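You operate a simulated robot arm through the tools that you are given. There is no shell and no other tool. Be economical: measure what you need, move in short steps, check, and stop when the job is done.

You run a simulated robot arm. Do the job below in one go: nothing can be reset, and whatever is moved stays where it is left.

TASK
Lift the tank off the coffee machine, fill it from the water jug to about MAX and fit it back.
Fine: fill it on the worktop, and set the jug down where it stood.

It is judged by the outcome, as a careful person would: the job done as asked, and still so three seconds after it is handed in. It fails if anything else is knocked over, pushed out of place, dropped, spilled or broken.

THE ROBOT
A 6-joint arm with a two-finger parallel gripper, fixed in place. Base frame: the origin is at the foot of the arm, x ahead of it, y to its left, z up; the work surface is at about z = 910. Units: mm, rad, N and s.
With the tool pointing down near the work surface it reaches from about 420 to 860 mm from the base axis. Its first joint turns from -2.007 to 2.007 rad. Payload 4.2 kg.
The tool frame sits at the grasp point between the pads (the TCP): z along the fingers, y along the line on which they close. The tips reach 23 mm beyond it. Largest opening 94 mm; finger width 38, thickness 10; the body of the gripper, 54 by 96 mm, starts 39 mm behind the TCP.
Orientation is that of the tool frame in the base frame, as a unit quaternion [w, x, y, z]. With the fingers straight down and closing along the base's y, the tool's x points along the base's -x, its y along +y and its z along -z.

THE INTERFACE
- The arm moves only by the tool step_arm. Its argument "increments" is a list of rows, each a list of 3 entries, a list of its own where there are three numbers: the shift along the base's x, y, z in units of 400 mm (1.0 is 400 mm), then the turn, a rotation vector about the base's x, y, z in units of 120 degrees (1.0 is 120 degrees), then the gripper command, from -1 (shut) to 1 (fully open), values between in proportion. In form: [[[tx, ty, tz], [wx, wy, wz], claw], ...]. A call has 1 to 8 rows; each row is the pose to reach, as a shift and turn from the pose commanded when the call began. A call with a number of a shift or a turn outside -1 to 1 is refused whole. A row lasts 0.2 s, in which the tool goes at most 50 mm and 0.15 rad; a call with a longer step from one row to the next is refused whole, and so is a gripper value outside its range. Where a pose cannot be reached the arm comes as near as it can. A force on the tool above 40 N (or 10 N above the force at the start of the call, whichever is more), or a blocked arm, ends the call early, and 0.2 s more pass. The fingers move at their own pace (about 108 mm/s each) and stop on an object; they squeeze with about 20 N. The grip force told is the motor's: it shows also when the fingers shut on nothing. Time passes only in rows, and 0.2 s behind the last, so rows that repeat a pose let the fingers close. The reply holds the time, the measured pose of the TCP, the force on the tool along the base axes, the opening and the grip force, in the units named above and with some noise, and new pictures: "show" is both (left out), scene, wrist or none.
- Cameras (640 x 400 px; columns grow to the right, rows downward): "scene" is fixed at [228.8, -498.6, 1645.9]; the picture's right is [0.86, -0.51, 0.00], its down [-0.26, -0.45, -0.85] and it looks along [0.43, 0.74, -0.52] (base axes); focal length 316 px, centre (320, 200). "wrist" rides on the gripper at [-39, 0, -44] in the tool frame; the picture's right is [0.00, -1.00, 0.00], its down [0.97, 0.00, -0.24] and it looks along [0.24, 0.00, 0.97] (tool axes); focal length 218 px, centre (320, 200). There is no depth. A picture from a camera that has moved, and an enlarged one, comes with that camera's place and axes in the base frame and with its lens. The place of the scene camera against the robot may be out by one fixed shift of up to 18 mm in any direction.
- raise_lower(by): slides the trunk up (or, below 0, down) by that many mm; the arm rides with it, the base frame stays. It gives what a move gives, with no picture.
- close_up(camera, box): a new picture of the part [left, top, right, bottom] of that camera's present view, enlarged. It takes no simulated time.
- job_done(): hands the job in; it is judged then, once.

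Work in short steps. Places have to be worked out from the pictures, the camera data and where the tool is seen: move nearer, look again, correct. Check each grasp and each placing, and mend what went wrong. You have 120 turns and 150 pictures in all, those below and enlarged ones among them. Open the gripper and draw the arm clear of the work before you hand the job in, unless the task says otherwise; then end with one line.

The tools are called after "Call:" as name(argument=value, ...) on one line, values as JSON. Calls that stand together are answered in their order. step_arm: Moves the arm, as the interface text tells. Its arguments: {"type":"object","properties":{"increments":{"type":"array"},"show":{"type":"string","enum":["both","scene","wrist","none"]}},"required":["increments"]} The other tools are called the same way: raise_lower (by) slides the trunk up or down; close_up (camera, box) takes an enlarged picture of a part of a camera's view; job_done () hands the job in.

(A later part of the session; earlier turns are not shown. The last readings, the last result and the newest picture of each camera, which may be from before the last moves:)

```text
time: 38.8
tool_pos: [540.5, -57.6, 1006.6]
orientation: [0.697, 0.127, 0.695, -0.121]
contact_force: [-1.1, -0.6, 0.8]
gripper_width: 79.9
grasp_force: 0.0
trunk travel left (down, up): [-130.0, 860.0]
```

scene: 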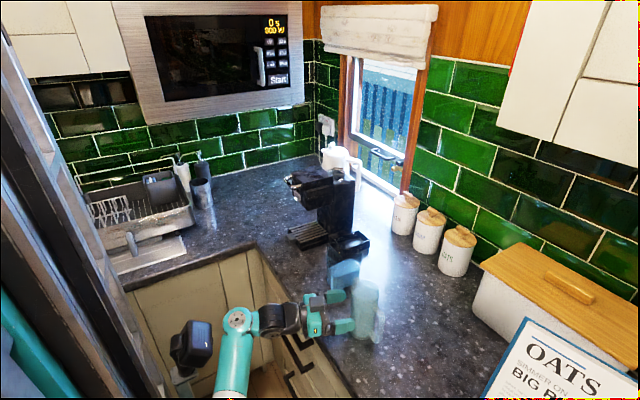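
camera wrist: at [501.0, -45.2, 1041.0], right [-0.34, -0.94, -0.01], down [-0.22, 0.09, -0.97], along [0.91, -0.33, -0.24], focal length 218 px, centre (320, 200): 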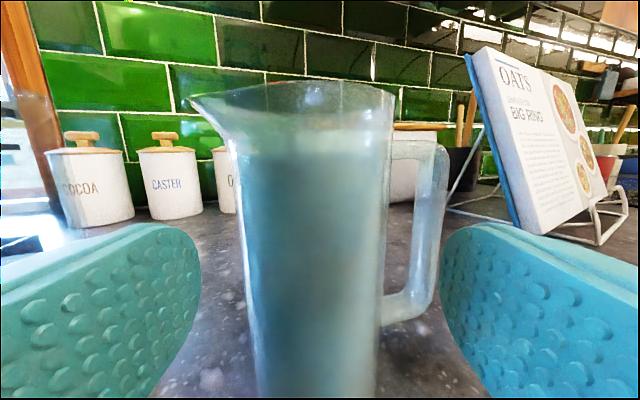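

Call:
raise_lower(by=-20)

Call:
close_up(camera="wrist", box=[120, 60, 520, 400])

```text
time: 39.3
tool_pos: [536.6, -60.6, 995.3]
orientation: [0.701, 0.129, 0.692, -0.112]
contact_force: [-24.8, 5.1, 11.2]
gripper_width: 79.8
grasp_force: 0.0
trunk travel left (down, up): [-115.0, 875.0]
stopped: the force on the tool passed its limit (the readings are from after the stop); the commanded pose is now the measured one
```

```text
1.18 times, centred on (320, 230) of wrist
camera zoom: at [495.0, -46.8, 1032.5], right [-0.34, -0.94, -0.03], down [-0.21, 0.1, -0.97], along [0.92, -0.32, -0.23], focal length 257 px, centre (320, 165)
```

zoom: 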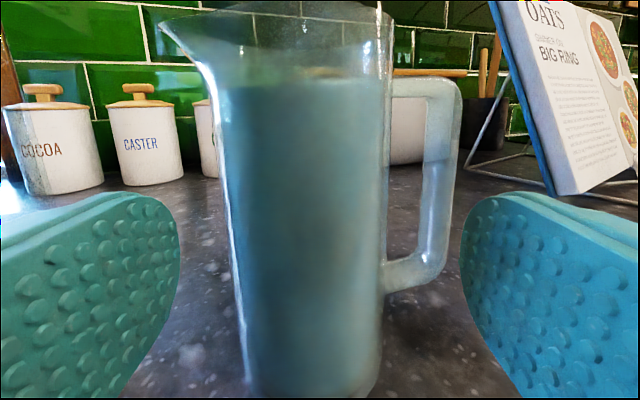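

Contact recurs at the same height, so the wrist behind the hand rests against the counter edge when the tool is level. Also, the camera above the hand would crowd the jug. I'll raise the trunk, pitch the tool about 30° down and roll it 180° so the camera is underneath.

Call:
raise_lower(by=160)

Call:
step_arm(increments=[[[0, 0, 0], [0.015, 0.049, 0], 0.7], [[0, 0, 0], [0.03, 0.097, -0.001], 0.7], [[0, 0, 0], [0.045, 0.146, -0.002], 0.7], [[0, 0, 0], [0.06, 0.195, -0.002], 0.7], [[0, 0, 0], [0.075, 0.243, -0.003], 0.7]], show="scene")

```text
time: 41.1
tool_pos: [537.6, -62.3, 1154.9]
orientation: [0.7, 0.129, 0.693, -0.114]
contact_force: [-0.2, 0.1, 0.1]
gripper_width: 79.8
grasp_force: 0.1
trunk travel left (down, up): [-275.0, 715.0]
```

```text
time: 42.3
tool_pos: [569.3, -91.9, 1109.4]
orientation: [0.493, 0.152, 0.852, -0.09]
contact_force: [0.1, -0.8, 0.0]
gripper_width: 80.0
grasp_force: 0.1
out of reach, approached as far as the arm can: row 2, 3, 4, 5
trunk travel left (down, up): [-275.0, 715.0]
```

scene: 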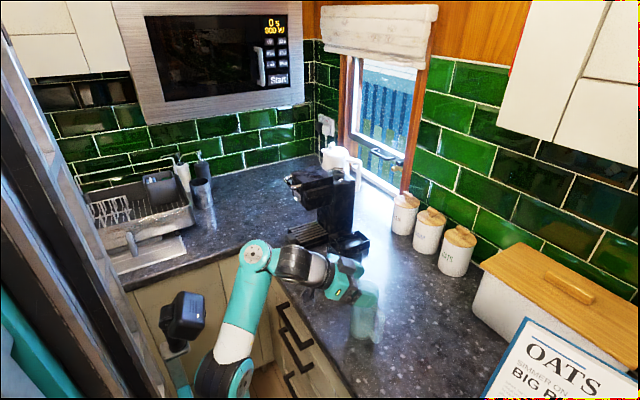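

The orientation is reached but the position drifted. I'll raise the trunk 150 mm for vertical room, then start the 180° roll about the tool axis there.

Call:
raise_lower(by=150)

Call:
step_arm(increments=[[[-0.06, 0.08, 0], [0, 0, 0], 0.7], [[-0.06, 0.08, -0.06], [0, 0, 0], 0.7]], show="scene")

```text
time: 44.1
tool_pos: [568.2, -93.2, 1258.9]
orientation: [0.493, 0.153, 0.852, -0.091]
contact_force: [-0.2, -0.9, 0.0]
gripper_width: 79.8
grasp_force: 0.1
trunk travel left (down, up): [-425.0, 565.0]
```

```text
time: 44.7
tool_pos: [554.7, -68.3, 1227.3]
orientation: [0.495, 0.151, 0.851, -0.089]
contact_force: [0.4, 0.2, -0.5]
gripper_width: 79.9
grasp_force: 0.1
out of reach, approached as far as the arm can: row 1, 2
trunk travel left (down, up): [-425.0, 565.0]
```

scene: 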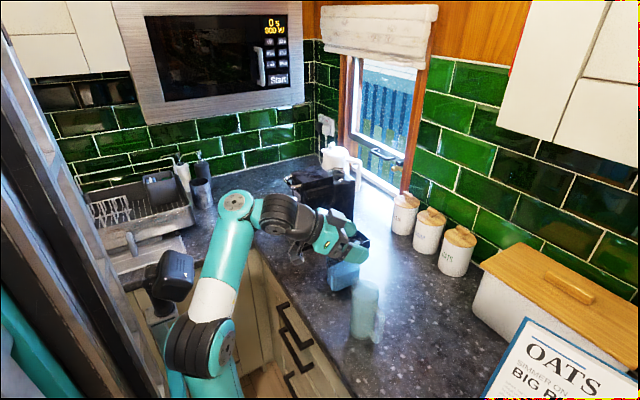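

The tool axis is now about (0.82, -0.30, -0.49). I'll roll +180° about it in three calls, at this safe height, to put the camera under the hand.

Call:
step_arm(increments=[[[0, 0.03, 0], [0.0583, -0.0215, -0.0353], 0.7], [[0, 0.06, 0], [0.1166, -0.043, -0.0706], 0.7], [[0, 0.09, 0], [0.1749, -0.0645, -0.1059], 0.7], [[0, 0.12, 0], [0.2332, -0.086, -0.1412], 0.7], [[0, 0.14, 0], [0.2915, -0.1075, -0.1765], 0.7], [[0, 0.14, 0], [0.3498, -0.129, -0.2118], 0.7], [[0, 0.14, 0], [0.4081, -0.1505, -0.2471], 0.7]], show="none")

Call:
step_arm(increments=[[[0, 0, 0], [0.0583, -0.0215, -0.0353], 0.7], [[0, 0, 0], [0.1166, -0.043, -0.0706], 0.7], [[0, 0, 0], [0.1749, -0.0645, -0.1059], 0.7], [[0, 0, 0], [0.2332, -0.086, -0.1412], 0.7], [[0, 0, 0], [0.2915, -0.1075, -0.1765], 0.7], [[0, 0, 0], [0.3498, -0.129, -0.2118], 0.7], [[0, 0, 0], [0.4081, -0.1505, -0.2471], 0.7]], show="none")

Call:
step_arm(increments=[[[0, 0, 0], [0.0583, -0.0215, -0.0353], 0.7], [[0, 0, 0], [0.1166, -0.043, -0.0706], 0.7], [[0, 0, 0], [0.1749, -0.0645, -0.1059], 0.7], [[0, 0, 0], [0.2332, -0.086, -0.1412], 0.7], [[0, 0, 0], [0.2915, -0.1075, -0.1765], 0.7], [[0, 0, 0], [0.3498, -0.129, -0.2118], 0.7], [[0, 0, 0], [0.4081, -0.1505, -0.2471], 0.7]], show="both")

```text
time: 46.3
tool_pos: [572.4, -26.8, 1211.9]
orientation: [0.47, 0.557, 0.662, 0.173]
contact_force: [0.6, 0.5, 0.5]
gripper_width: 79.7
grasp_force: 0.1
out of reach, approached as far as the arm can: row 1, 2, 3, 4, 5, 6, 7
trunk travel left (down, up): [-425.0, 565.0]
```

```text
time: 47.9
tool_pos: [572.6, -27.4, 1212.7]
orientation: [0.322, 0.812, 0.295, 0.386]
contact_force: [0.9, -0.3, -0.7]
gripper_width: 79.8
grasp_force: 0.1
trunk travel left (down, up): [-425.0, 565.0]
```

```text
time: 49.5
tool_pos: [573.2, -25.9, 1211.2]
orientation: [0.087, 0.85, -0.152, 0.498]
contact_force: [0.2, 0.0, -0.8]
gripper_width: 79.9
grasp_force: 0.2
trunk travel left (down, up): [-425.0, 565.0]
camera wrist: at [518.4, -6.3, 1198.4], right [0.34, 0.94, 0.0], down [0.25, -0.09, 0.96], along [0.91, -0.33, -0.27], focal length 218 px, centre (320, 200)
```

scene: 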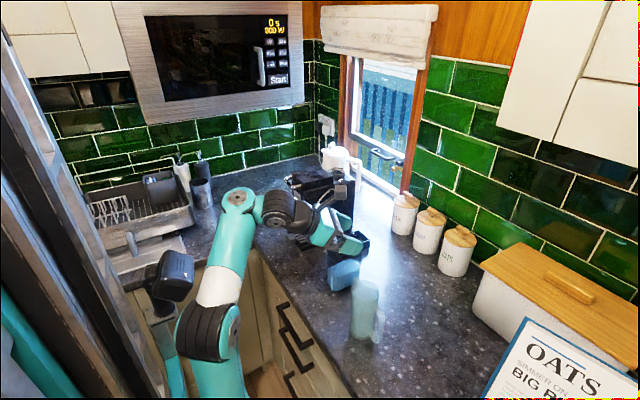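
wrist: 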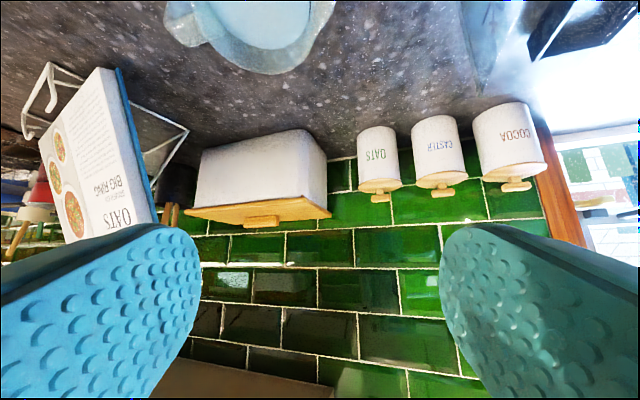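

The camera is now underneath. I'll move back and left of the jug so that I can descend clear of it.

Call:
step_arm(increments=[[[-0.06, 0.02, -0.04], [0, 0, 0], 0.7], [[-0.12, 0.04, -0.1], [0, 0, 0], 0.7], [[-0.13, 0.04, -0.2], [0, 0, 0], 0.7]], show="scene")

```text
time: 50.3
tool_pos: [538.9, -20.6, 1155.1]
orientation: [0.088, 0.851, -0.15, 0.496]
contact_force: [1.0, 0.1, 0.5]
gripper_width: 80.0
grasp_force: 0.0
out of reach, approached as far as the arm can: row 1, 2, 3
trunk travel left (down, up): [-425.0, 565.0]
```

scene: 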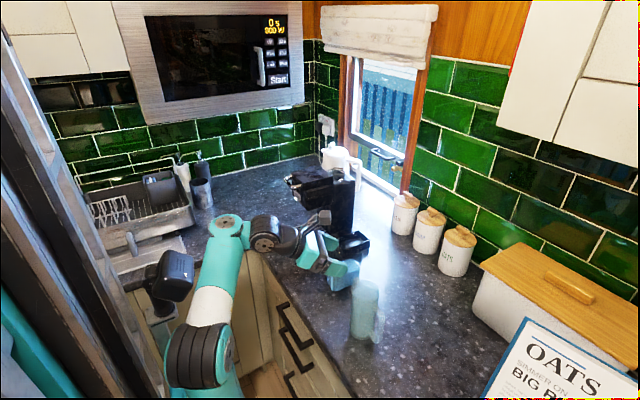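

Call:
step_arm(increments=[[[-0.02, 0.0, -0.1], [0, 0, 0], 0.7], [[-0.04, 0.0, -0.2], [0, 0, 0], 0.7], [[-0.05, 0.0, -0.3], [0, 0, 0], 0.7]], show="both")

```text
time: 51.1
tool_pos: [522.8, -48.3, 1150.0]
orientation: [0.088, 0.851, -0.149, 0.497]
contact_force: [-0.8, 0.6, -0.8]
gripper_width: 79.9
grasp_force: 0.0
out of reach, approached as far as the arm can: row 1, 2, 3
trunk travel left (down, up): [-425.0, 565.0]
camera wrist: at [469.0, -28.1, 1137.1], right [0.34, 0.94, 0.0], down [0.25, -0.09, 0.96], along [0.91, -0.33, -0.27], focal length 218 px, centre (320, 200)
```

scene: 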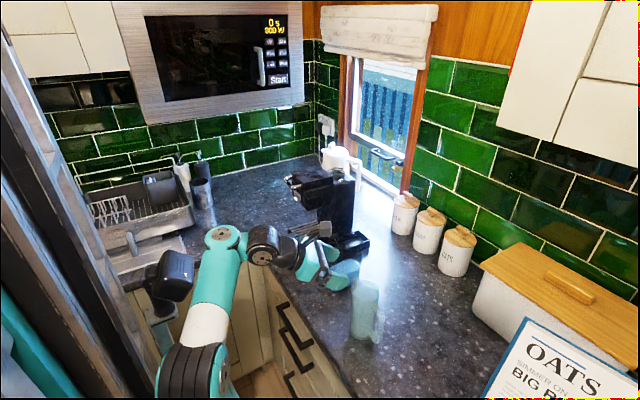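
wrist: 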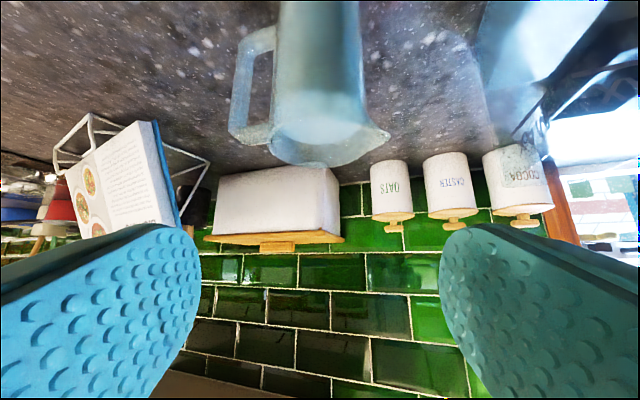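

The arm's fold limit stops it here, but this spot is right on the jug's approach line, 85 mm back. I'll descend with the trunk instead.

Call:
raise_lower(by=-110)

Call:
raise_lower(by=-50)

Call:
close_up(camera="wrist", box=[0, 0, 640, 400])

```text
time: 52.5
tool_pos: [522.9, -48.6, 1040.6]
orientation: [0.087, 0.851, -0.149, 0.496]
contact_force: [0.1, 0.4, 0.6]
gripper_width: 80.0
grasp_force: 0.1
trunk travel left (down, up): [-315.0, 675.0]
```

```text
time: 53.4
tool_pos: [523.3, -47.6, 990.5]
orientation: [0.087, 0.851, -0.149, 0.497]
contact_force: [0.5, -0.6, 0.2]
gripper_width: 79.7
grasp_force: 0.0
trunk travel left (down, up): [-265.0, 725.0]
```

```text
1.00 times, centred on (320, 200) of wrist
camera zoom: at [469.0, -28.1, 977.2], right [0.34, 0.94, 0.0], down [0.25, -0.09, 0.96], along [0.91, -0.33, -0.27], focal length 218 px, centre (320, 200)
```

zoom: 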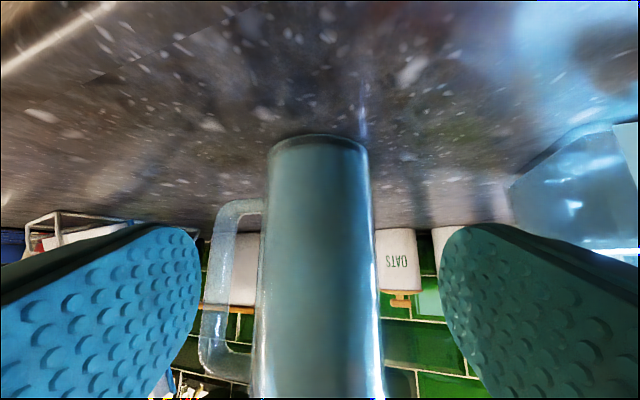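

Grip height is reached without contact, and the view confirms the handle gap (bar inner edge about 61 mm from the axis) clears the finger. I'll advance slowly onto the jug.

Call:
step_arm(increments=[[[0.038, -0.0145, 0], [0, 0, 0], 0.7], [[0.076, -0.029, 0], [0, 0, 0], 0.7], [[0.104, -0.04, 0], [0, 0, 0], 0.7], [[0.13, -0.05, 0], [0, 0, 0], 0.7]], show="both")

```text
time: 54.4
tool_pos: [574.3, -68.0, 998.6]
orientation: [0.089, 0.851, -0.148, 0.495]
contact_force: [0.0, 0.8, -0.1]
gripper_width: 79.8
grasp_force: 0.1
out of reach, approached as far as the arm can: row 2, 3, 4
trunk travel left (down, up): [-265.0, 725.0]
camera wrist: at [520.1, -48.0, 984.7], right [0.34, 0.94, 0.0], down [0.26, -0.09, 0.96], along [0.9, -0.33, -0.27], focal length 218 px, centre (320, 200)
```

scene: 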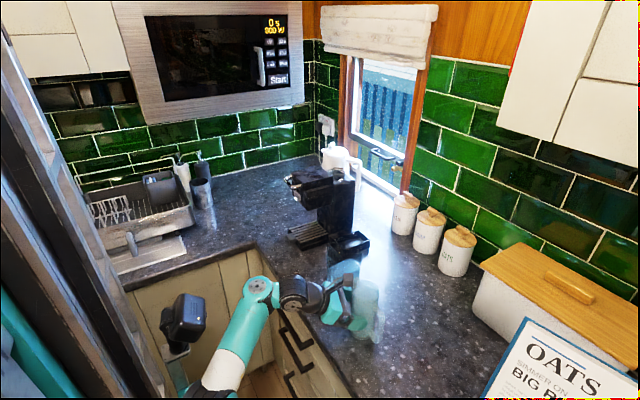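
wrist: 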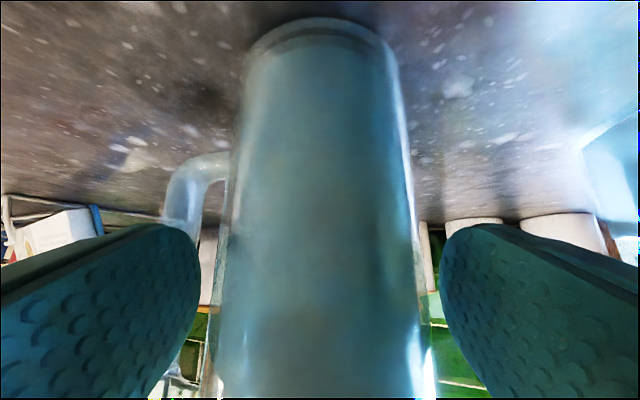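

Well aligned; z crept up 8 mm at the fold limit. I'll lower the trunk 10 mm and finish the advance.

Call:
raise_lower(by=-12)

Call:
step_arm(increments=[[[0.03, -0.0115, 0], [0, 0, 0], 0.7], [[0.06, -0.021, 0], [0, 0, 0], 0.7]], show="both")

```text
time: 55.0
tool_pos: [572.9, -68.7, 986.6]
orientation: [0.089, 0.851, -0.149, 0.495]
contact_force: [0.1, 0.1, -0.8]
gripper_width: 79.9
grasp_force: 0.0
trunk travel left (down, up): [-253.0, 737.0]
```

```text
time: 55.6
tool_pos: [597.2, -77.7, 989.3]
orientation: [0.091, 0.852, -0.148, 0.494]
contact_force: [-0.2, 0.3, -0.7]
gripper_width: 80.0
grasp_force: 0.0
out of reach, approached as far as the arm can: row 2
trunk travel left (down, up): [-253.0, 737.0]
camera wrist: at [543.4, -56.9, 976.0], right [0.34, 0.94, -0.01], down [0.26, -0.09, 0.96], along [0.9, -0.33, -0.27], focal length 218 px, centre (320, 200)
```

scene: 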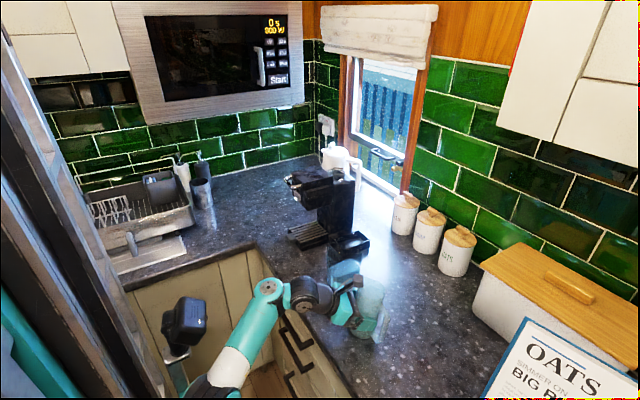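
wrist: 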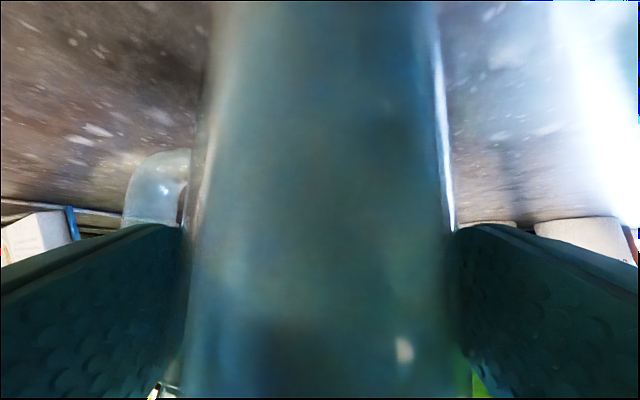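

The fingers straddle the jug, with one through the handle. Closing now.

Call:
step_arm(increments=[[[0, 0, 0], [0, 0, 0], 0.5], [[0, 0, 0], [0, 0, 0], 0.3], [[0, 0, 0], [0, 0, 0], -1], [[0, 0, 0], [0, 0, 0], -1]], show="wrist")

```text
time: 56.6
tool_pos: [596.7, -76.2, 988.8]
orientation: [0.091, 0.852, -0.148, 0.494]
contact_force: [0.0, 3.3, -0.2]
gripper_width: 68.2
grasp_force: 20.3
trunk travel left (down, up): [-253.0, 737.0]
camera wrist: at [543.4, -56.7, 976.0], right [0.34, 0.94, -0.01], down [0.26, -0.09, 0.96], along [0.9, -0.33, -0.27], focal length 218 px, centre (320, 200)
```

wrist: 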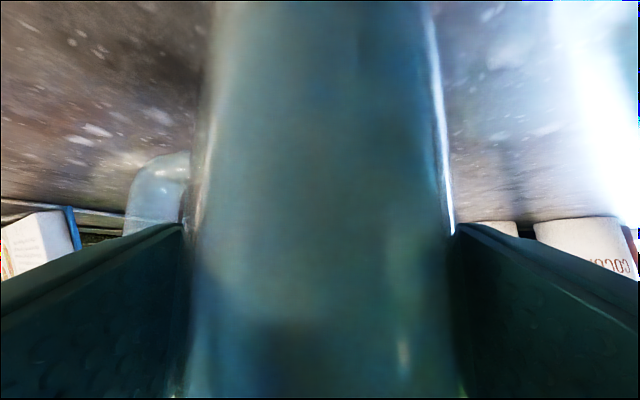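

Held at 68 mm with 20 N. I'll lift straight up with the trunk, a little first, and check the weight.

Call:
raise_lower(by=25)

Call:
close_up(camera="scene", box=[290, 230, 430, 370])

```text
time: 57.3
tool_pos: [597.5, -75.6, 1013.8]
orientation: [0.091, 0.852, -0.148, 0.493]
contact_force: [-0.1, 0.5, -7.1]
gripper_width: 68.6
grasp_force: 19.6
trunk travel left (down, up): [-278.0, 712.0]
```

```text
2.86 times, centred on (360, 300) of scene
camera zoom: at [228.8, -498.6, 1645.9], right [0.86, -0.51, 0.0], down [-0.26, -0.45, -0.85], along [0.43, 0.74, -0.52], focal length 903 px, centre (206, -86)
```

zoom: 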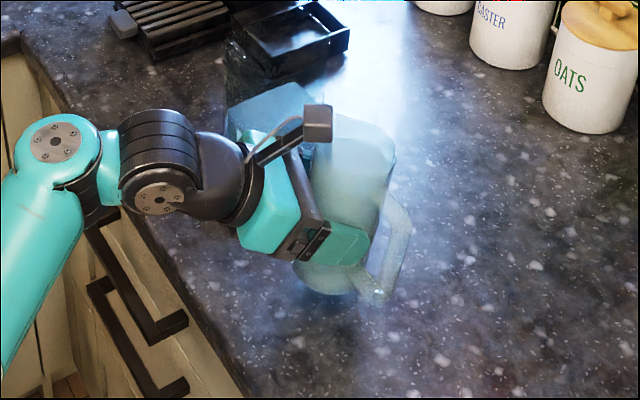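

Weight is about 7 N and the jug is stable. There is a bracket with a block visible near the hand's upper side, so I'll raise more and look at it closely before planning the pour.

Call:
raise_lower(by=135)

Call:
close_up(camera="scene", box=[290, 190, 420, 310])

Call:
close_up(camera="wrist", box=[0, 0, 640, 400])

```text
time: 59.0
tool_pos: [597.6, -76.2, 1149.5]
orientation: [0.091, 0.852, -0.148, 0.494]
contact_force: [0.0, 0.6, -7.5]
gripper_width: 68.4
grasp_force: 19.9
trunk travel left (down, up): [-413.0, 577.0]
```

```text
3.33 times, centred on (355, 250) of scene
camera zoom: at [228.8, -498.6, 1645.9], right [0.86, -0.51, 0.0], down [-0.26, -0.45, -0.85], along [0.43, 0.74, -0.52], focal length 1054 px, centre (203, 33)
```

zoom: 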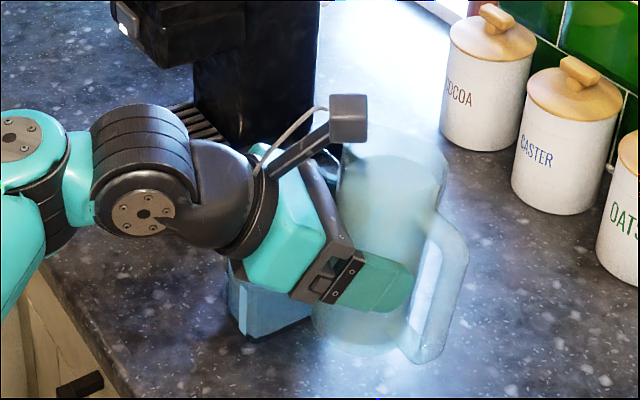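

```text
1.00 times, centred on (320, 200) of wrist
camera zoom: at [543.5, -56.9, 1135.8], right [0.34, 0.94, -0.01], down [0.26, -0.09, 0.96], along [0.9, -0.33, -0.27], focal length 218 px, centre (320, 200)
```

zoom: 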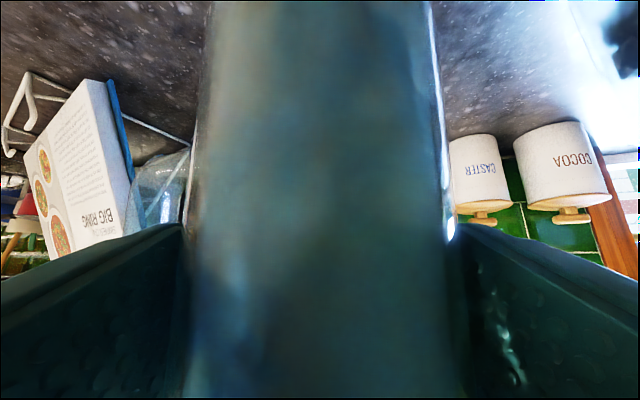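

The block is a second device on the hand's other side; it stays fixed relative to the jug, clear of the spout. I'll now carry the jug gently to the pour start, TCP about (638, 10, 1145), so the spout is just right of the tank.

Call:
step_arm(increments=[[[0.01, 0.02, 0], [0, 0, 0], -1], [[0.03, 0.06, 0], [0, 0, 0], -1], [[0.055, 0.105, 0], [0, 0, 0], -1], [[0.08, 0.15, 0], [0, 0, 0], -1], [[0.095, 0.185, 0], [0, 0, 0], -1], [[0.103, 0.205, 0], [0, 0, 0], -1], [[0.103, 0.215, 0], [0, 0, 0], -1]], show="scene")

Call:
close_up(camera="scene", box=[290, 170, 430, 310])

```text
time: 60.6
tool_pos: [639.6, 8.8, 1147.8]
orientation: [0.091, 0.852, -0.148, 0.493]
contact_force: [-0.9, -0.9, -8.1]
gripper_width: 68.6
grasp_force: 20.2
trunk travel left (down, up): [-413.0, 577.0]
```

scene: 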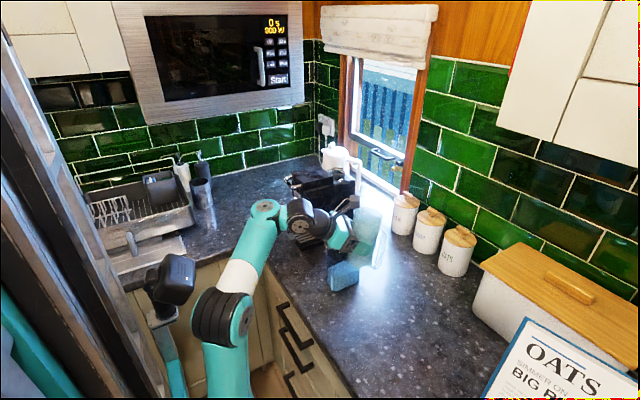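

```text
2.86 times, centred on (360, 240) of scene
camera zoom: at [228.8, -498.6, 1645.9], right [0.86, -0.51, 0.0], down [-0.26, -0.45, -0.85], along [0.43, 0.74, -0.52], focal length 903 px, centre (206, 86)
```

zoom: 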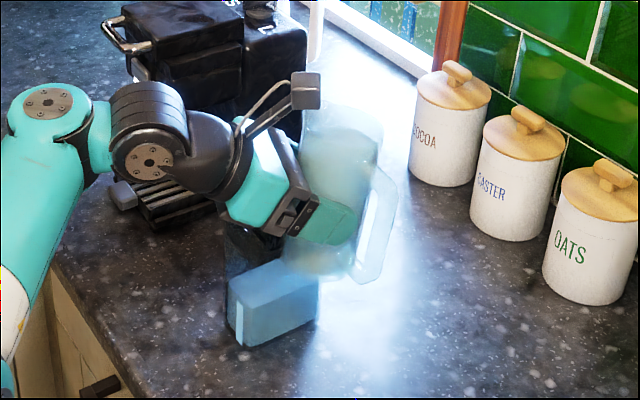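

In place. I'll take a reference picture of the tank's water, and start tilting about -x, 15° first.

Call:
close_up(camera="scene", box=[330, 215, 390, 305])

Call:
step_arm(increments=[[[0, 0, 0], [-0.02, 0, 0], -1], [[0, 0, 0], [-0.045, 0, 0], -1], [[0, 0, 0], [-0.07, 0, 0], -1], [[0, 0, 0], [-0.095, 0, 0], -1], [[0, 0, 0], [-0.115, 0, 0], -1], [[0, 0, 0], [-0.125, 0, 0], -1]], show="none")

Call:
close_up(camera="scene", box=[310, 180, 410, 300])

```text
4.44 times, centred on (360, 260) of scene
camera zoom: at [228.8, -498.6, 1645.9], right [0.86, -0.51, 0.0], down [-0.26, -0.45, -0.85], along [0.43, 0.74, -0.52], focal length 1405 px, centre (142, -67)
```

zoom: 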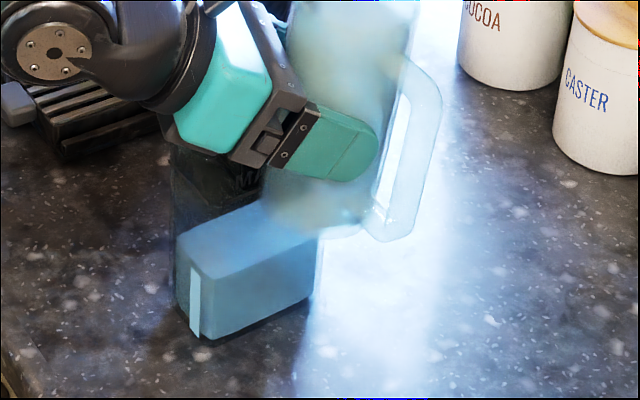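

```text
time: 62.0
tool_pos: [639.2, 9.4, 1147.8]
orientation: [0.201, 0.833, -0.082, 0.51]
contact_force: [0.6, -0.3, -7.4]
gripper_width: 68.4
grasp_force: 20.0
trunk travel left (down, up): [-413.0, 577.0]
```

```text
3.33 times, centred on (360, 240) of scene
camera zoom: at [228.8, -498.6, 1645.9], right [0.86, -0.51, 0.0], down [-0.26, -0.45, -0.85], along [0.43, 0.74, -0.52], focal length 1054 px, centre (187, 67)
```

zoom: 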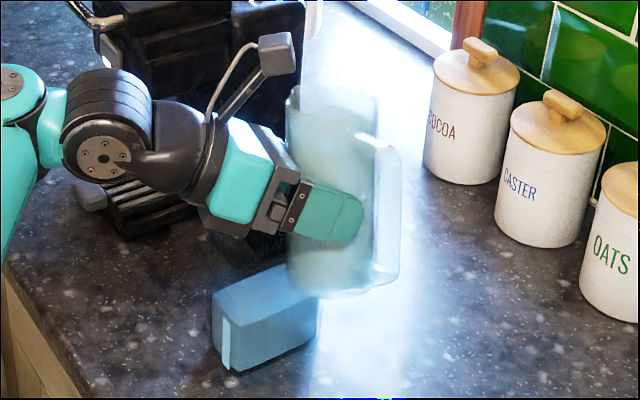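

Water level is close to the lip now and nothing has spilled. I'll continue in small increments, watching the jug's weight.

Call:
step_arm(increments=[[[0, 0, 0], [-0.025, 0, 0], -1], [[0, 0, 0], [-0.05, 0, 0], -1], [[0, 0, 0], [-0.075, 0, 0], -1], [[0, 0, 0], [-0.083, 0, 0], -1], [[0, 0, 0], [-0.083, 0, 0], -1]], show="none")

Call:
close_up(camera="scene", box=[310, 180, 410, 300])

```text
time: 63.2
tool_pos: [638.2, 9.9, 1147.7]
orientation: [0.273, 0.812, -0.037, 0.514]
contact_force: [-1.0, -0.5, -7.1]
gripper_width: 68.6
grasp_force: 20.3
trunk travel left (down, up): [-413.0, 577.0]
```

```text
3.33 times, centred on (360, 240) of scene
camera zoom: at [228.8, -498.6, 1645.9], right [0.86, -0.51, 0.0], down [-0.26, -0.45, -0.85], along [0.43, 0.74, -0.52], focal length 1054 px, centre (187, 67)
```

zoom: 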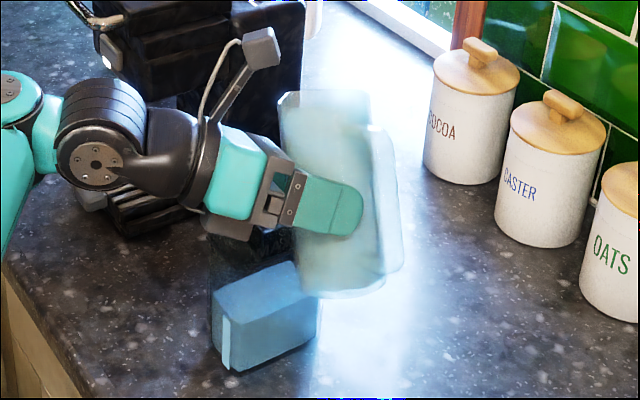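

Call:
step_arm(increments=[[[0, 0, 0], [-0.02, 0, 0], -1], [[0, 0, 0], [-0.042, 0, 0], -1], [[0, 0, 0], [-0.06, 0, 0], -1], [[0, 0, 0], [-0.06, 0, 0], -1], [[0, 0, 0], [-0.06, 0, 0], -1]], show="none")

Call:
close_up(camera="scene", box=[310, 180, 410, 300])

```text
time: 64.4
tool_pos: [637.8, 9.9, 1149.1]
orientation: [0.322, 0.794, -0.004, 0.515]
contact_force: [0.4, -0.5, -7.0]
gripper_width: 68.6
grasp_force: 19.6
trunk travel left (down, up): [-413.0, 577.0]
```

```text
3.33 times, centred on (360, 240) of scene
camera zoom: at [228.8, -498.6, 1645.9], right [0.86, -0.51, 0.0], down [-0.26, -0.45, -0.85], along [0.43, 0.74, -0.52], focal length 1054 px, centre (187, 67)
```

zoom: 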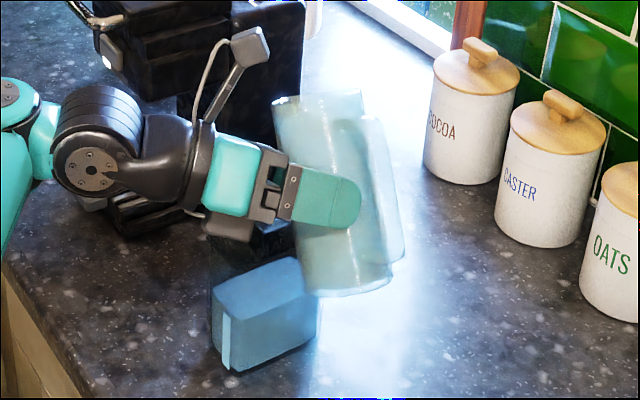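

Call:
step_arm(increments=[[[0, 0, 0], [-0.02, 0, 0], -1], [[0, 0, 0], [-0.042, 0, 0], -1], [[0, 0, 0], [-0.05, 0, 0], -1], [[0, 0, 0], [-0.05, 0, 0], -1], [[0, 0, 0], [-0.05, 0, 0], -1]], show="none")

Call:
close_up(camera="scene", box=[310, 180, 410, 300])

```text
time: 65.6
tool_pos: [638.6, 8.3, 1149.8]
orientation: [0.363, 0.776, 0.023, 0.516]
contact_force: [0.1, -0.1, -7.1]
gripper_width: 68.2
grasp_force: 20.0
trunk travel left (down, up): [-413.0, 577.0]
```

```text
3.33 times, centred on (360, 240) of scene
camera zoom: at [228.8, -498.6, 1645.9], right [0.86, -0.51, 0.0], down [-0.26, -0.45, -0.85], along [0.43, 0.74, -0.52], focal length 1054 px, centre (187, 67)
```

zoom: 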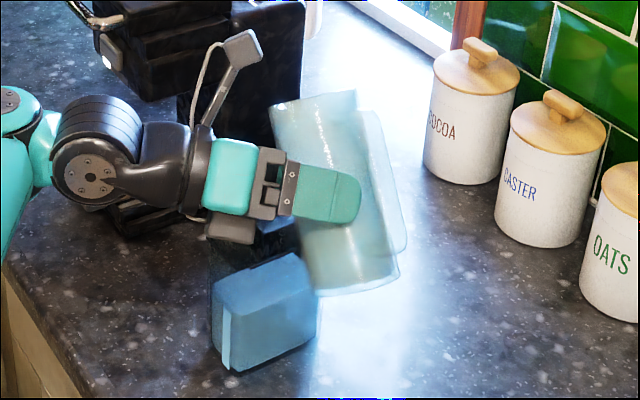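

Pouring has begun: the tank level is rising. I'll zoom to find the MAX mark as reference.

Call:
close_up(camera="scene", box=[366, 235, 376, 245])

Call:
close_up(camera="scene", box=[330, 215, 390, 295])

Call:
close_up(camera="wrist", box=[0, 0, 640, 400])

```text
16.00 times, centred on (371, 240) of scene
camera zoom: at [228.8, -498.6, 1645.9], right [0.86, -0.51, 0.0], down [-0.26, -0.45, -0.85], along [0.43, 0.74, -0.52], focal length 5058 px, centre (-496, -440)
```

zoom: 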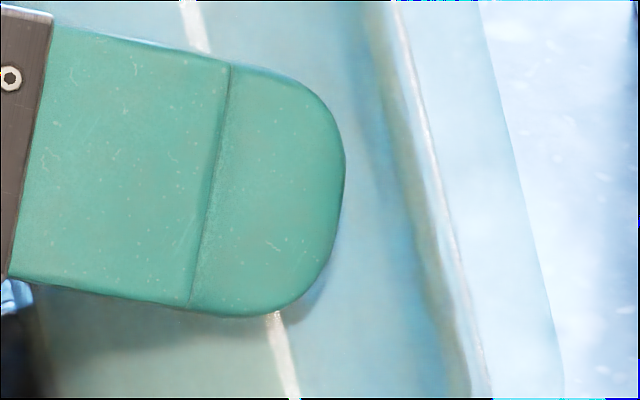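

```text
5.00 times, centred on (360, 255) of scene
camera zoom: at [228.8, -498.6, 1645.9], right [0.86, -0.51, 0.0], down [-0.26, -0.45, -0.85], along [0.43, 0.74, -0.52], focal length 1581 px, centre (120, -75)
```

zoom: 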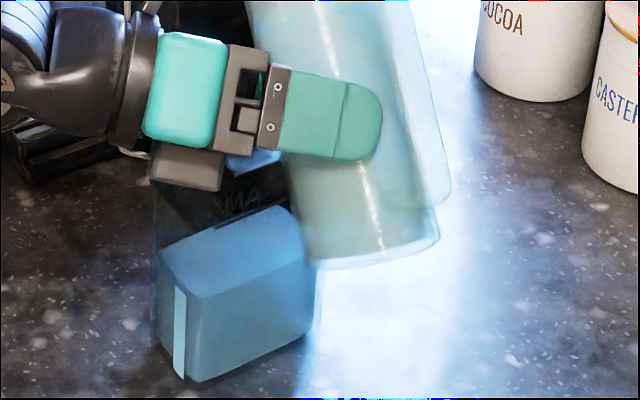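

```text
1.00 times, centred on (320, 200) of wrist
camera zoom: at [585.5, 16.5, 1126.4], right [0.34, 0.74, -0.59], down [0.26, 0.53, 0.81], along [0.91, -0.43, -0.01], focal length 218 px, centre (320, 200)
```

zoom: 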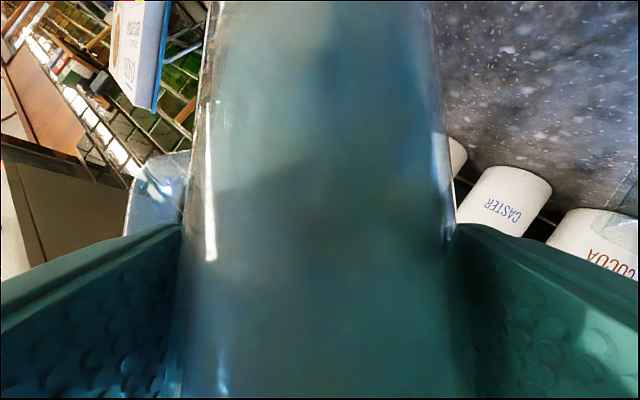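

The MAX line on the right face shows at about row 233 when extended to the tank's front corner; the water is at row 297 and the bottom at row 380, so it's about 57 % of the way. No spill is visible. I'll continue tilting to about 50°.

Call:
step_arm(increments=[[[0, 0, 0], [-0.02, 0, 0], -1], [[0, 0, 0], [-0.04, 0, 0], -1], [[0, 0, 0], [-0.06, 0, 0], -1], [[0, 0, 0], [-0.08, 0, 0], -1], [[0, 0, 0], [-0.08, 0, 0], -1], [[0, 0, 0], [-0.08, 0, 0], -1]], show="none")

Call:
close_up(camera="scene", box=[330, 215, 390, 295])

```text
time: 67.0
tool_pos: [646.3, 2.7, 1147.2]
orientation: [0.426, 0.742, 0.067, 0.512]
contact_force: [-0.2, -0.6, -6.8]
gripper_width: 68.4
grasp_force: 20.4
out of reach, approached as far as the arm can: row 1, 2, 3, 4, 5, 6
trunk travel left (down, up): [-413.0, 577.0]
```

```text
5.00 times, centred on (360, 255) of scene
camera zoom: at [228.8, -498.6, 1645.9], right [0.86, -0.51, 0.0], down [-0.26, -0.45, -0.85], along [0.43, 0.74, -0.52], focal length 1581 px, centre (120, -75)
```

zoom: 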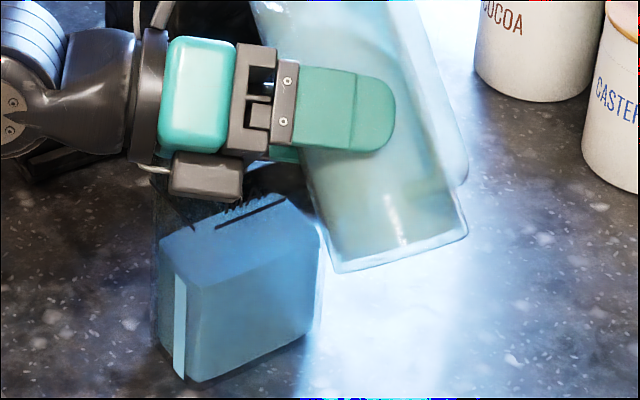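

The arm is at its fold limit and drifted 8 mm (the spout is still over the tank). I'll raise the arm 60 mm and lower the trunk 60 mm to regain reach without changing the jug's place.

Call:
step_arm(increments=[[[0, 0, 0.05], [0, 0, 0], -1], [[0, 0.01, 0.1], [0, 0, 0], -1], [[-0.01, 0.015, 0.15], [0, 0, 0], -1]], show="none")

Call:
raise_lower(by=-55)

Call:
close_up(camera="scene", box=[290, 170, 430, 300])

```text
time: 67.8
tool_pos: [653.6, -1.8, 1205.8]
orientation: [0.427, 0.742, 0.067, 0.512]
contact_force: [-0.4, -1.0, -6.7]
gripper_width: 68.2
grasp_force: 19.7
out of reach, approached as far as the arm can: row 2, 3
trunk travel left (down, up): [-413.0, 577.0]
```

```text
time: 68.7
tool_pos: [653.7, -2.5, 1151.3]
orientation: [0.426, 0.742, 0.067, 0.513]
contact_force: [0.0, 0.0, -6.8]
gripper_width: 68.6
grasp_force: 19.6
trunk travel left (down, up): [-358.0, 632.0]
```

```text
3.08 times, centred on (360, 235) of scene
camera zoom: at [228.8, -498.6, 1645.9], right [0.86, -0.51, 0.0], down [-0.26, -0.45, -0.85], along [0.43, 0.74, -0.52], focal length 973 px, centre (197, 92)
```

zoom: 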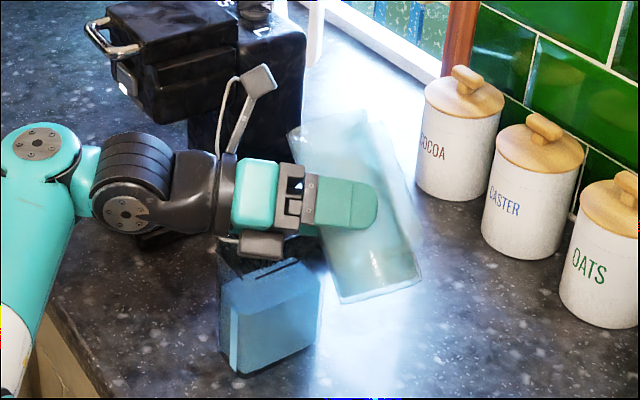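

The spout is still over the tank. The tool's effective yaw is at its extreme now, so further tilt shouldn't worsen it much; I'll shift slightly +x/+y and tilt on to about 58°.

Call:
step_arm(increments=[[[0.01, 0.005, 0], [-0.015, 0, 0], -1], [[0.02, 0.01, 0], [-0.03, 0, 0], -1], [[0.03, 0.015, 0], [-0.05, 0, 0], -1], [[0.03, 0.015, 0], [-0.067, 0, 0], -1], [[0.03, 0.015, 0], [-0.067, 0, 0], -1]], show="none")

Call:
close_up(camera="scene", box=[330, 215, 390, 295])

```text
time: 69.9
tool_pos: [666.6, 4.3, 1150.3]
orientation: [0.477, 0.71, 0.103, 0.507]
contact_force: [0.3, -0.9, -7.3]
gripper_width: 68.2
grasp_force: 19.7
trunk travel left (down, up): [-358.0, 632.0]
```

```text
5.00 times, centred on (360, 255) of scene
camera zoom: at [228.8, -498.6, 1645.9], right [0.86, -0.51, 0.0], down [-0.26, -0.45, -0.85], along [0.43, 0.74, -0.52], focal length 1581 px, centre (120, -75)
```

zoom: 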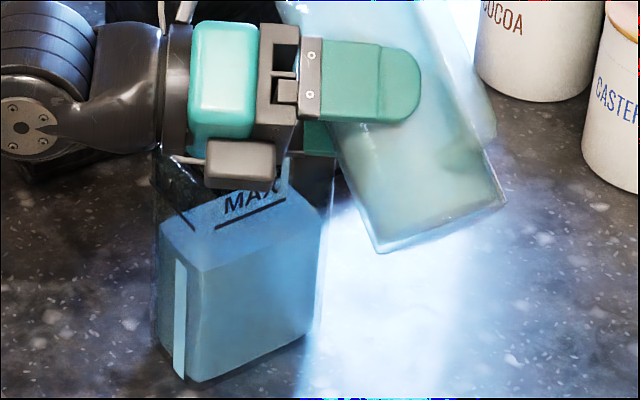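

Level is now about 75 % toward MAX, still within reach. I'll continue to about 66°.

Call:
step_arm(increments=[[[0, 0, 0], [-0.02, 0, 0], -1], [[0, 0, 0], [-0.04, 0, 0], -1], [[0, 0, 0], [-0.06, 0, 0], -1], [[0, 0, 0], [-0.067, 0, 0], -1], [[0, 0, 0], [-0.067, 0, 0], -1]], show="none")

Call:
close_up(camera="scene", box=[330, 215, 390, 295])

```text
time: 71.1
tool_pos: [664.5, 3.1, 1150.9]
orientation: [0.526, 0.675, 0.138, 0.499]
contact_force: [0.2, -0.2, -4.8]
gripper_width: 68.1
grasp_force: 19.6
trunk travel left (down, up): [-358.0, 632.0]
```

```text
5.00 times, centred on (360, 255) of scene
camera zoom: at [228.8, -498.6, 1645.9], right [0.86, -0.51, 0.0], down [-0.26, -0.45, -0.85], along [0.43, 0.74, -0.52], focal length 1581 px, centre (120, -75)
```

zoom: 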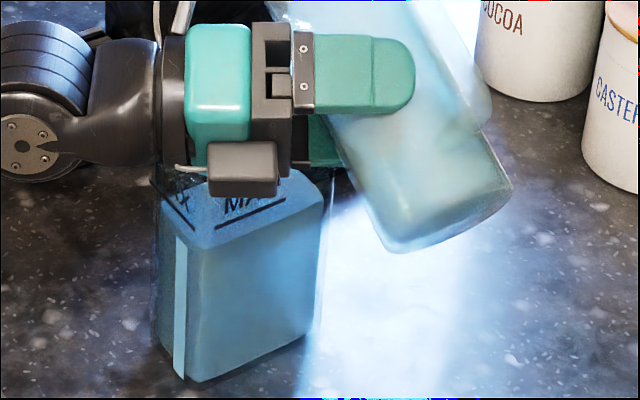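

Roughly 12 mm remain to MAX. I'll tilt 4° more and hold.

Call:
step_arm(increments=[[[0, 0, 0], [-0.017, 0, 0], -1], [[0, 0, 0], [-0.033, 0, 0], -1], [[0, 0, 0], [-0.033, 0, 0], -1], [[0, 0, 0], [-0.033, 0, 0], -1], [[0, 0, 0], [-0.033, 0, 0], -1]], show="none")

Call:
close_up(camera="scene", box=[340, 235, 375, 295])

```text
time: 72.3
tool_pos: [665.5, 4.6, 1151.3]
orientation: [0.549, 0.656, 0.155, 0.493]
contact_force: [0.2, -0.3, -5.3]
gripper_width: 68.5
grasp_force: 19.6
trunk travel left (down, up): [-358.0, 632.0]
```

```text
6.67 times, centred on (358, 265) of scene
camera zoom: at [228.8, -498.6, 1645.9], right [0.86, -0.51, 0.0], down [-0.26, -0.45, -0.85], along [0.43, 0.74, -0.52], focal length 2108 px, centre (70, -233)
```

zoom: 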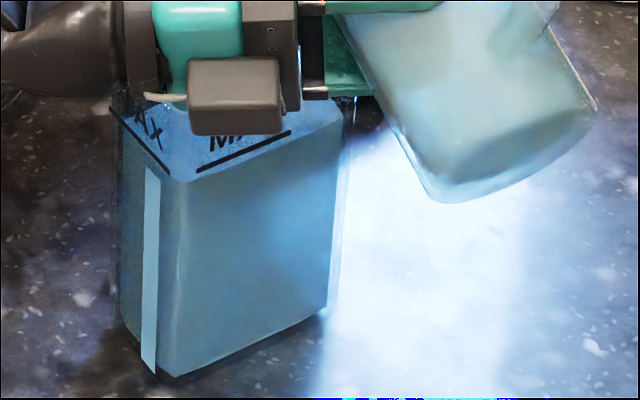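

The water is within a few mm of the MAX lines on both faces. I'll hold briefly to let the flow settle and recheck.

Call:
step_arm(increments=[[[0, 0, 0], [-0.004, 0, 0], -1], [[0, 0, 0], [-0.004, 0, 0], -1], [[0, 0, 0], [-0.004, 0, 0], -1]], show="none")

Call:
close_up(camera="scene", box=[345, 245, 370, 270])

```text
time: 73.1
tool_pos: [665.9, 3.3, 1150.7]
orientation: [0.551, 0.654, 0.158, 0.493]
contact_force: [-1.1, -0.9, -4.7]
gripper_width: 68.6
grasp_force: 19.5
trunk travel left (down, up): [-358.0, 632.0]
```

```text
16.00 times, centred on (358, 258) of scene
camera zoom: at [228.8, -498.6, 1645.9], right [0.86, -0.51, 0.0], down [-0.26, -0.45, -0.85], along [0.43, 0.74, -0.52], focal length 5058 px, centre (-280, -720)
```

zoom: 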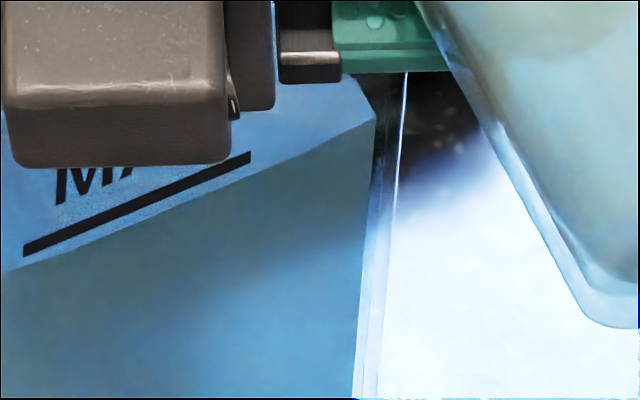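

It's about 3–4 mm below MAX. I'll add 1.5° more, then hold.

Call:
step_arm(increments=[[[0, 0, 0], [-0.013, 0, 0], -1], [[0, 0, 0], [-0.013, 0, 0], -1], [[0, 0, 0], [-0.013, 0, 0], -1], [[0, 0, 0], [-0.013, 0, 0], -1]], show="none")

Call:
close_up(camera="scene", box=[345, 245, 370, 270])

```text
time: 74.1
tool_pos: [665.9, 4.4, 1151.8]
orientation: [0.561, 0.646, 0.164, 0.491]
contact_force: [0.5, 1.1, -4.5]
gripper_width: 68.4
grasp_force: 20.1
trunk travel left (down, up): [-358.0, 632.0]
```

```text
16.00 times, centred on (358, 258) of scene
camera zoom: at [228.8, -498.6, 1645.9], right [0.86, -0.51, 0.0], down [-0.26, -0.45, -0.85], along [0.43, 0.74, -0.52], focal length 5058 px, centre (-280, -720)
```

zoom: 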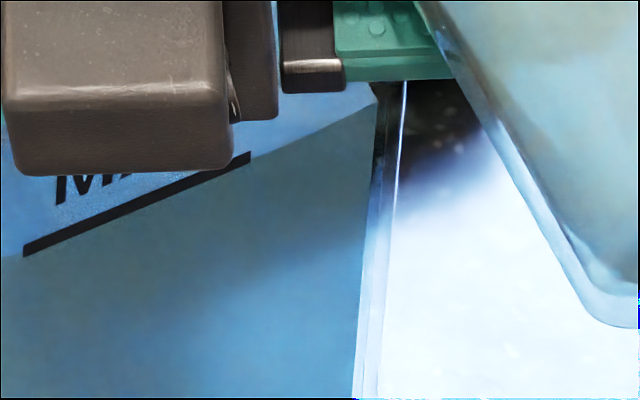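

The water now meets the MAX line. I'll tilt the jug back upright over the tank.

Call:
step_arm(increments=[[[0, 0, 0], [0.045, 0, 0], -1], [[0, 0, 0], [0.1, 0, 0], -1], [[0, 0, 0], [0.155, 0, 0], -1], [[0, 0, 0], [0.21, 0, 0], -1], [[0, 0, 0], [0.26, 0, 0], -1], [[0, 0, 0], [0.3, 0, 0], -1]], show="none")

Call:
step_arm(increments=[[[0, 0, 0], [0.04, 0, 0], -1], [[0, 0, 0], [0.09, 0, 0], -1], [[0, 0, 0], [0.14, 0, 0], -1], [[0, 0, 0], [0.19, 0, 0], -1], [[0, 0, 0], [0.24, 0, 0], -1], [[0, 0, 0], [0.27, 0, 0], -1], [[0, 0, 0], [0.282, 0, 0], -1]], show="both")

Call:
close_up(camera="scene", box=[300, 170, 430, 310])

```text
time: 75.5
tool_pos: [666.3, 3.3, 1150.3]
orientation: [0.333, 0.788, 0.003, 0.517]
contact_force: [0.7, -0.1, -4.6]
gripper_width: 68.5
grasp_force: 19.5
trunk travel left (down, up): [-358.0, 632.0]
```

```text
time: 77.1
tool_pos: [664.7, 3.7, 1150.4]
orientation: [0.089, 0.852, -0.147, 0.495]
contact_force: [0.4, 0.1, -4.8]
gripper_width: 68.3
grasp_force: 20.1
trunk travel left (down, up): [-358.0, 632.0]
camera wrist: at [611.5, 23.5, 1137.3], right [0.34, 0.94, -0.01], down [0.25, -0.09, 0.96], along [0.91, -0.33, -0.27], focal length 218 px, centre (320, 200)
```

scene: 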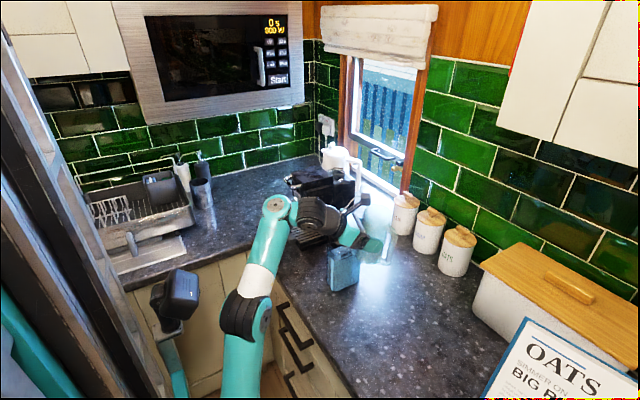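
wrist: 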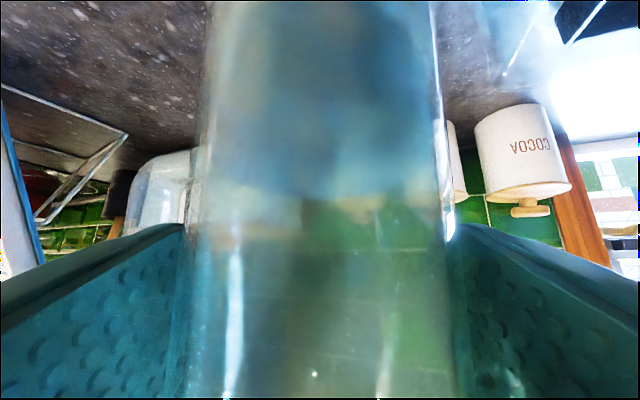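

```text
2.86 times, centred on (365, 240) of scene
camera zoom: at [228.8, -498.6, 1645.9], right [0.86, -0.51, 0.0], down [-0.26, -0.45, -0.85], along [0.43, 0.74, -0.52], focal length 903 px, centre (191, 86)
```

zoom: 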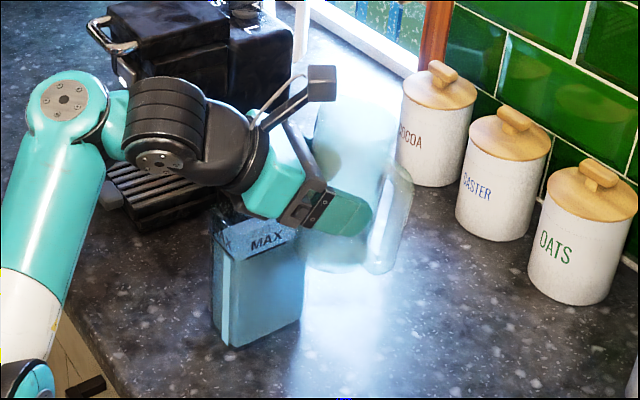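

The tank is at MAX and nothing has spilled. I'll carry the jug back to above its original spot at TCP (597, -76), moving -y first; a trunk raise compensates for reach.

Call:
raise_lower(by=54)

Call:
step_arm(increments=[[[0, -0.03, 0], [0, 0, 0], -1], [[0, -0.08, 0], [0, 0, 0], -1], [[-0.02, -0.13, -0.03], [0, 0, 0], -1], [[-0.06, -0.17, -0.06], [0, 0, 0], -1], [[-0.11, -0.19, -0.09], [0, 0, 0], -1], [[-0.15, -0.2, -0.12], [0, 0, 0], -1], [[-0.17, -0.2, -0.135], [0, 0, 0], -1]], show="scene")

```text
time: 78.1
tool_pos: [665.5, 4.1, 1206.0]
orientation: [0.089, 0.851, -0.146, 0.497]
contact_force: [-0.9, -0.6, -3.9]
gripper_width: 68.4
grasp_force: 19.7
trunk travel left (down, up): [-412.0, 578.0]
```

```text
time: 79.7
tool_pos: [597.2, -74.9, 1151.0]
orientation: [0.089, 0.851, -0.146, 0.497]
contact_force: [-0.4, 0.1, -4.6]
gripper_width: 68.5
grasp_force: 19.8
trunk travel left (down, up): [-412.0, 578.0]
```

scene: 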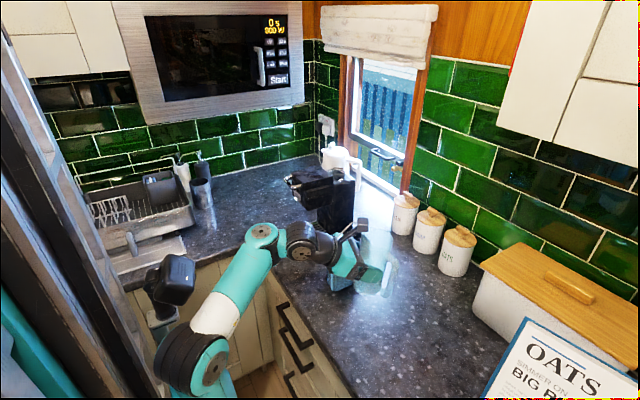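

Right above the jug's place, at z 1151. I'll lower with the trunk to a few mm above the original height of 989.

Call:
raise_lower(by=-120)

Call:
raise_lower(by=-36)

```text
time: 81.2
tool_pos: [597.1, -76.7, 1030.8]
orientation: [0.09, 0.851, -0.148, 0.496]
contact_force: [0.2, 0.0, -4.7]
gripper_width: 68.2
grasp_force: 19.8
trunk travel left (down, up): [-292.0, 698.0]
```

```text
time: 82.0
tool_pos: [597.6, -75.7, 994.2]
orientation: [0.09, 0.851, -0.147, 0.496]
contact_force: [-0.9, 0.0, -4.2]
gripper_width: 68.3
grasp_force: 20.2
trunk travel left (down, up): [-256.0, 734.0]
```

Call:
raise_lower(by=-4)

Call:
raise_lower(by=-2)

```text
time: 82.5
tool_pos: [597.8, -74.5, 991.6]
orientation: [0.09, 0.851, -0.147, 0.496]
contact_force: [0.4, -0.1, -4.2]
gripper_width: 68.4
grasp_force: 20.1
trunk travel left (down, up): [-252.0, 738.0]
```

```text
time: 83.0
tool_pos: [597.6, -75.9, 988.5]
orientation: [0.09, 0.851, -0.147, 0.496]
contact_force: [-0.4, -0.3, -2.3]
gripper_width: 68.4
grasp_force: 19.3
trunk travel left (down, up): [-250.0, 740.0]
```

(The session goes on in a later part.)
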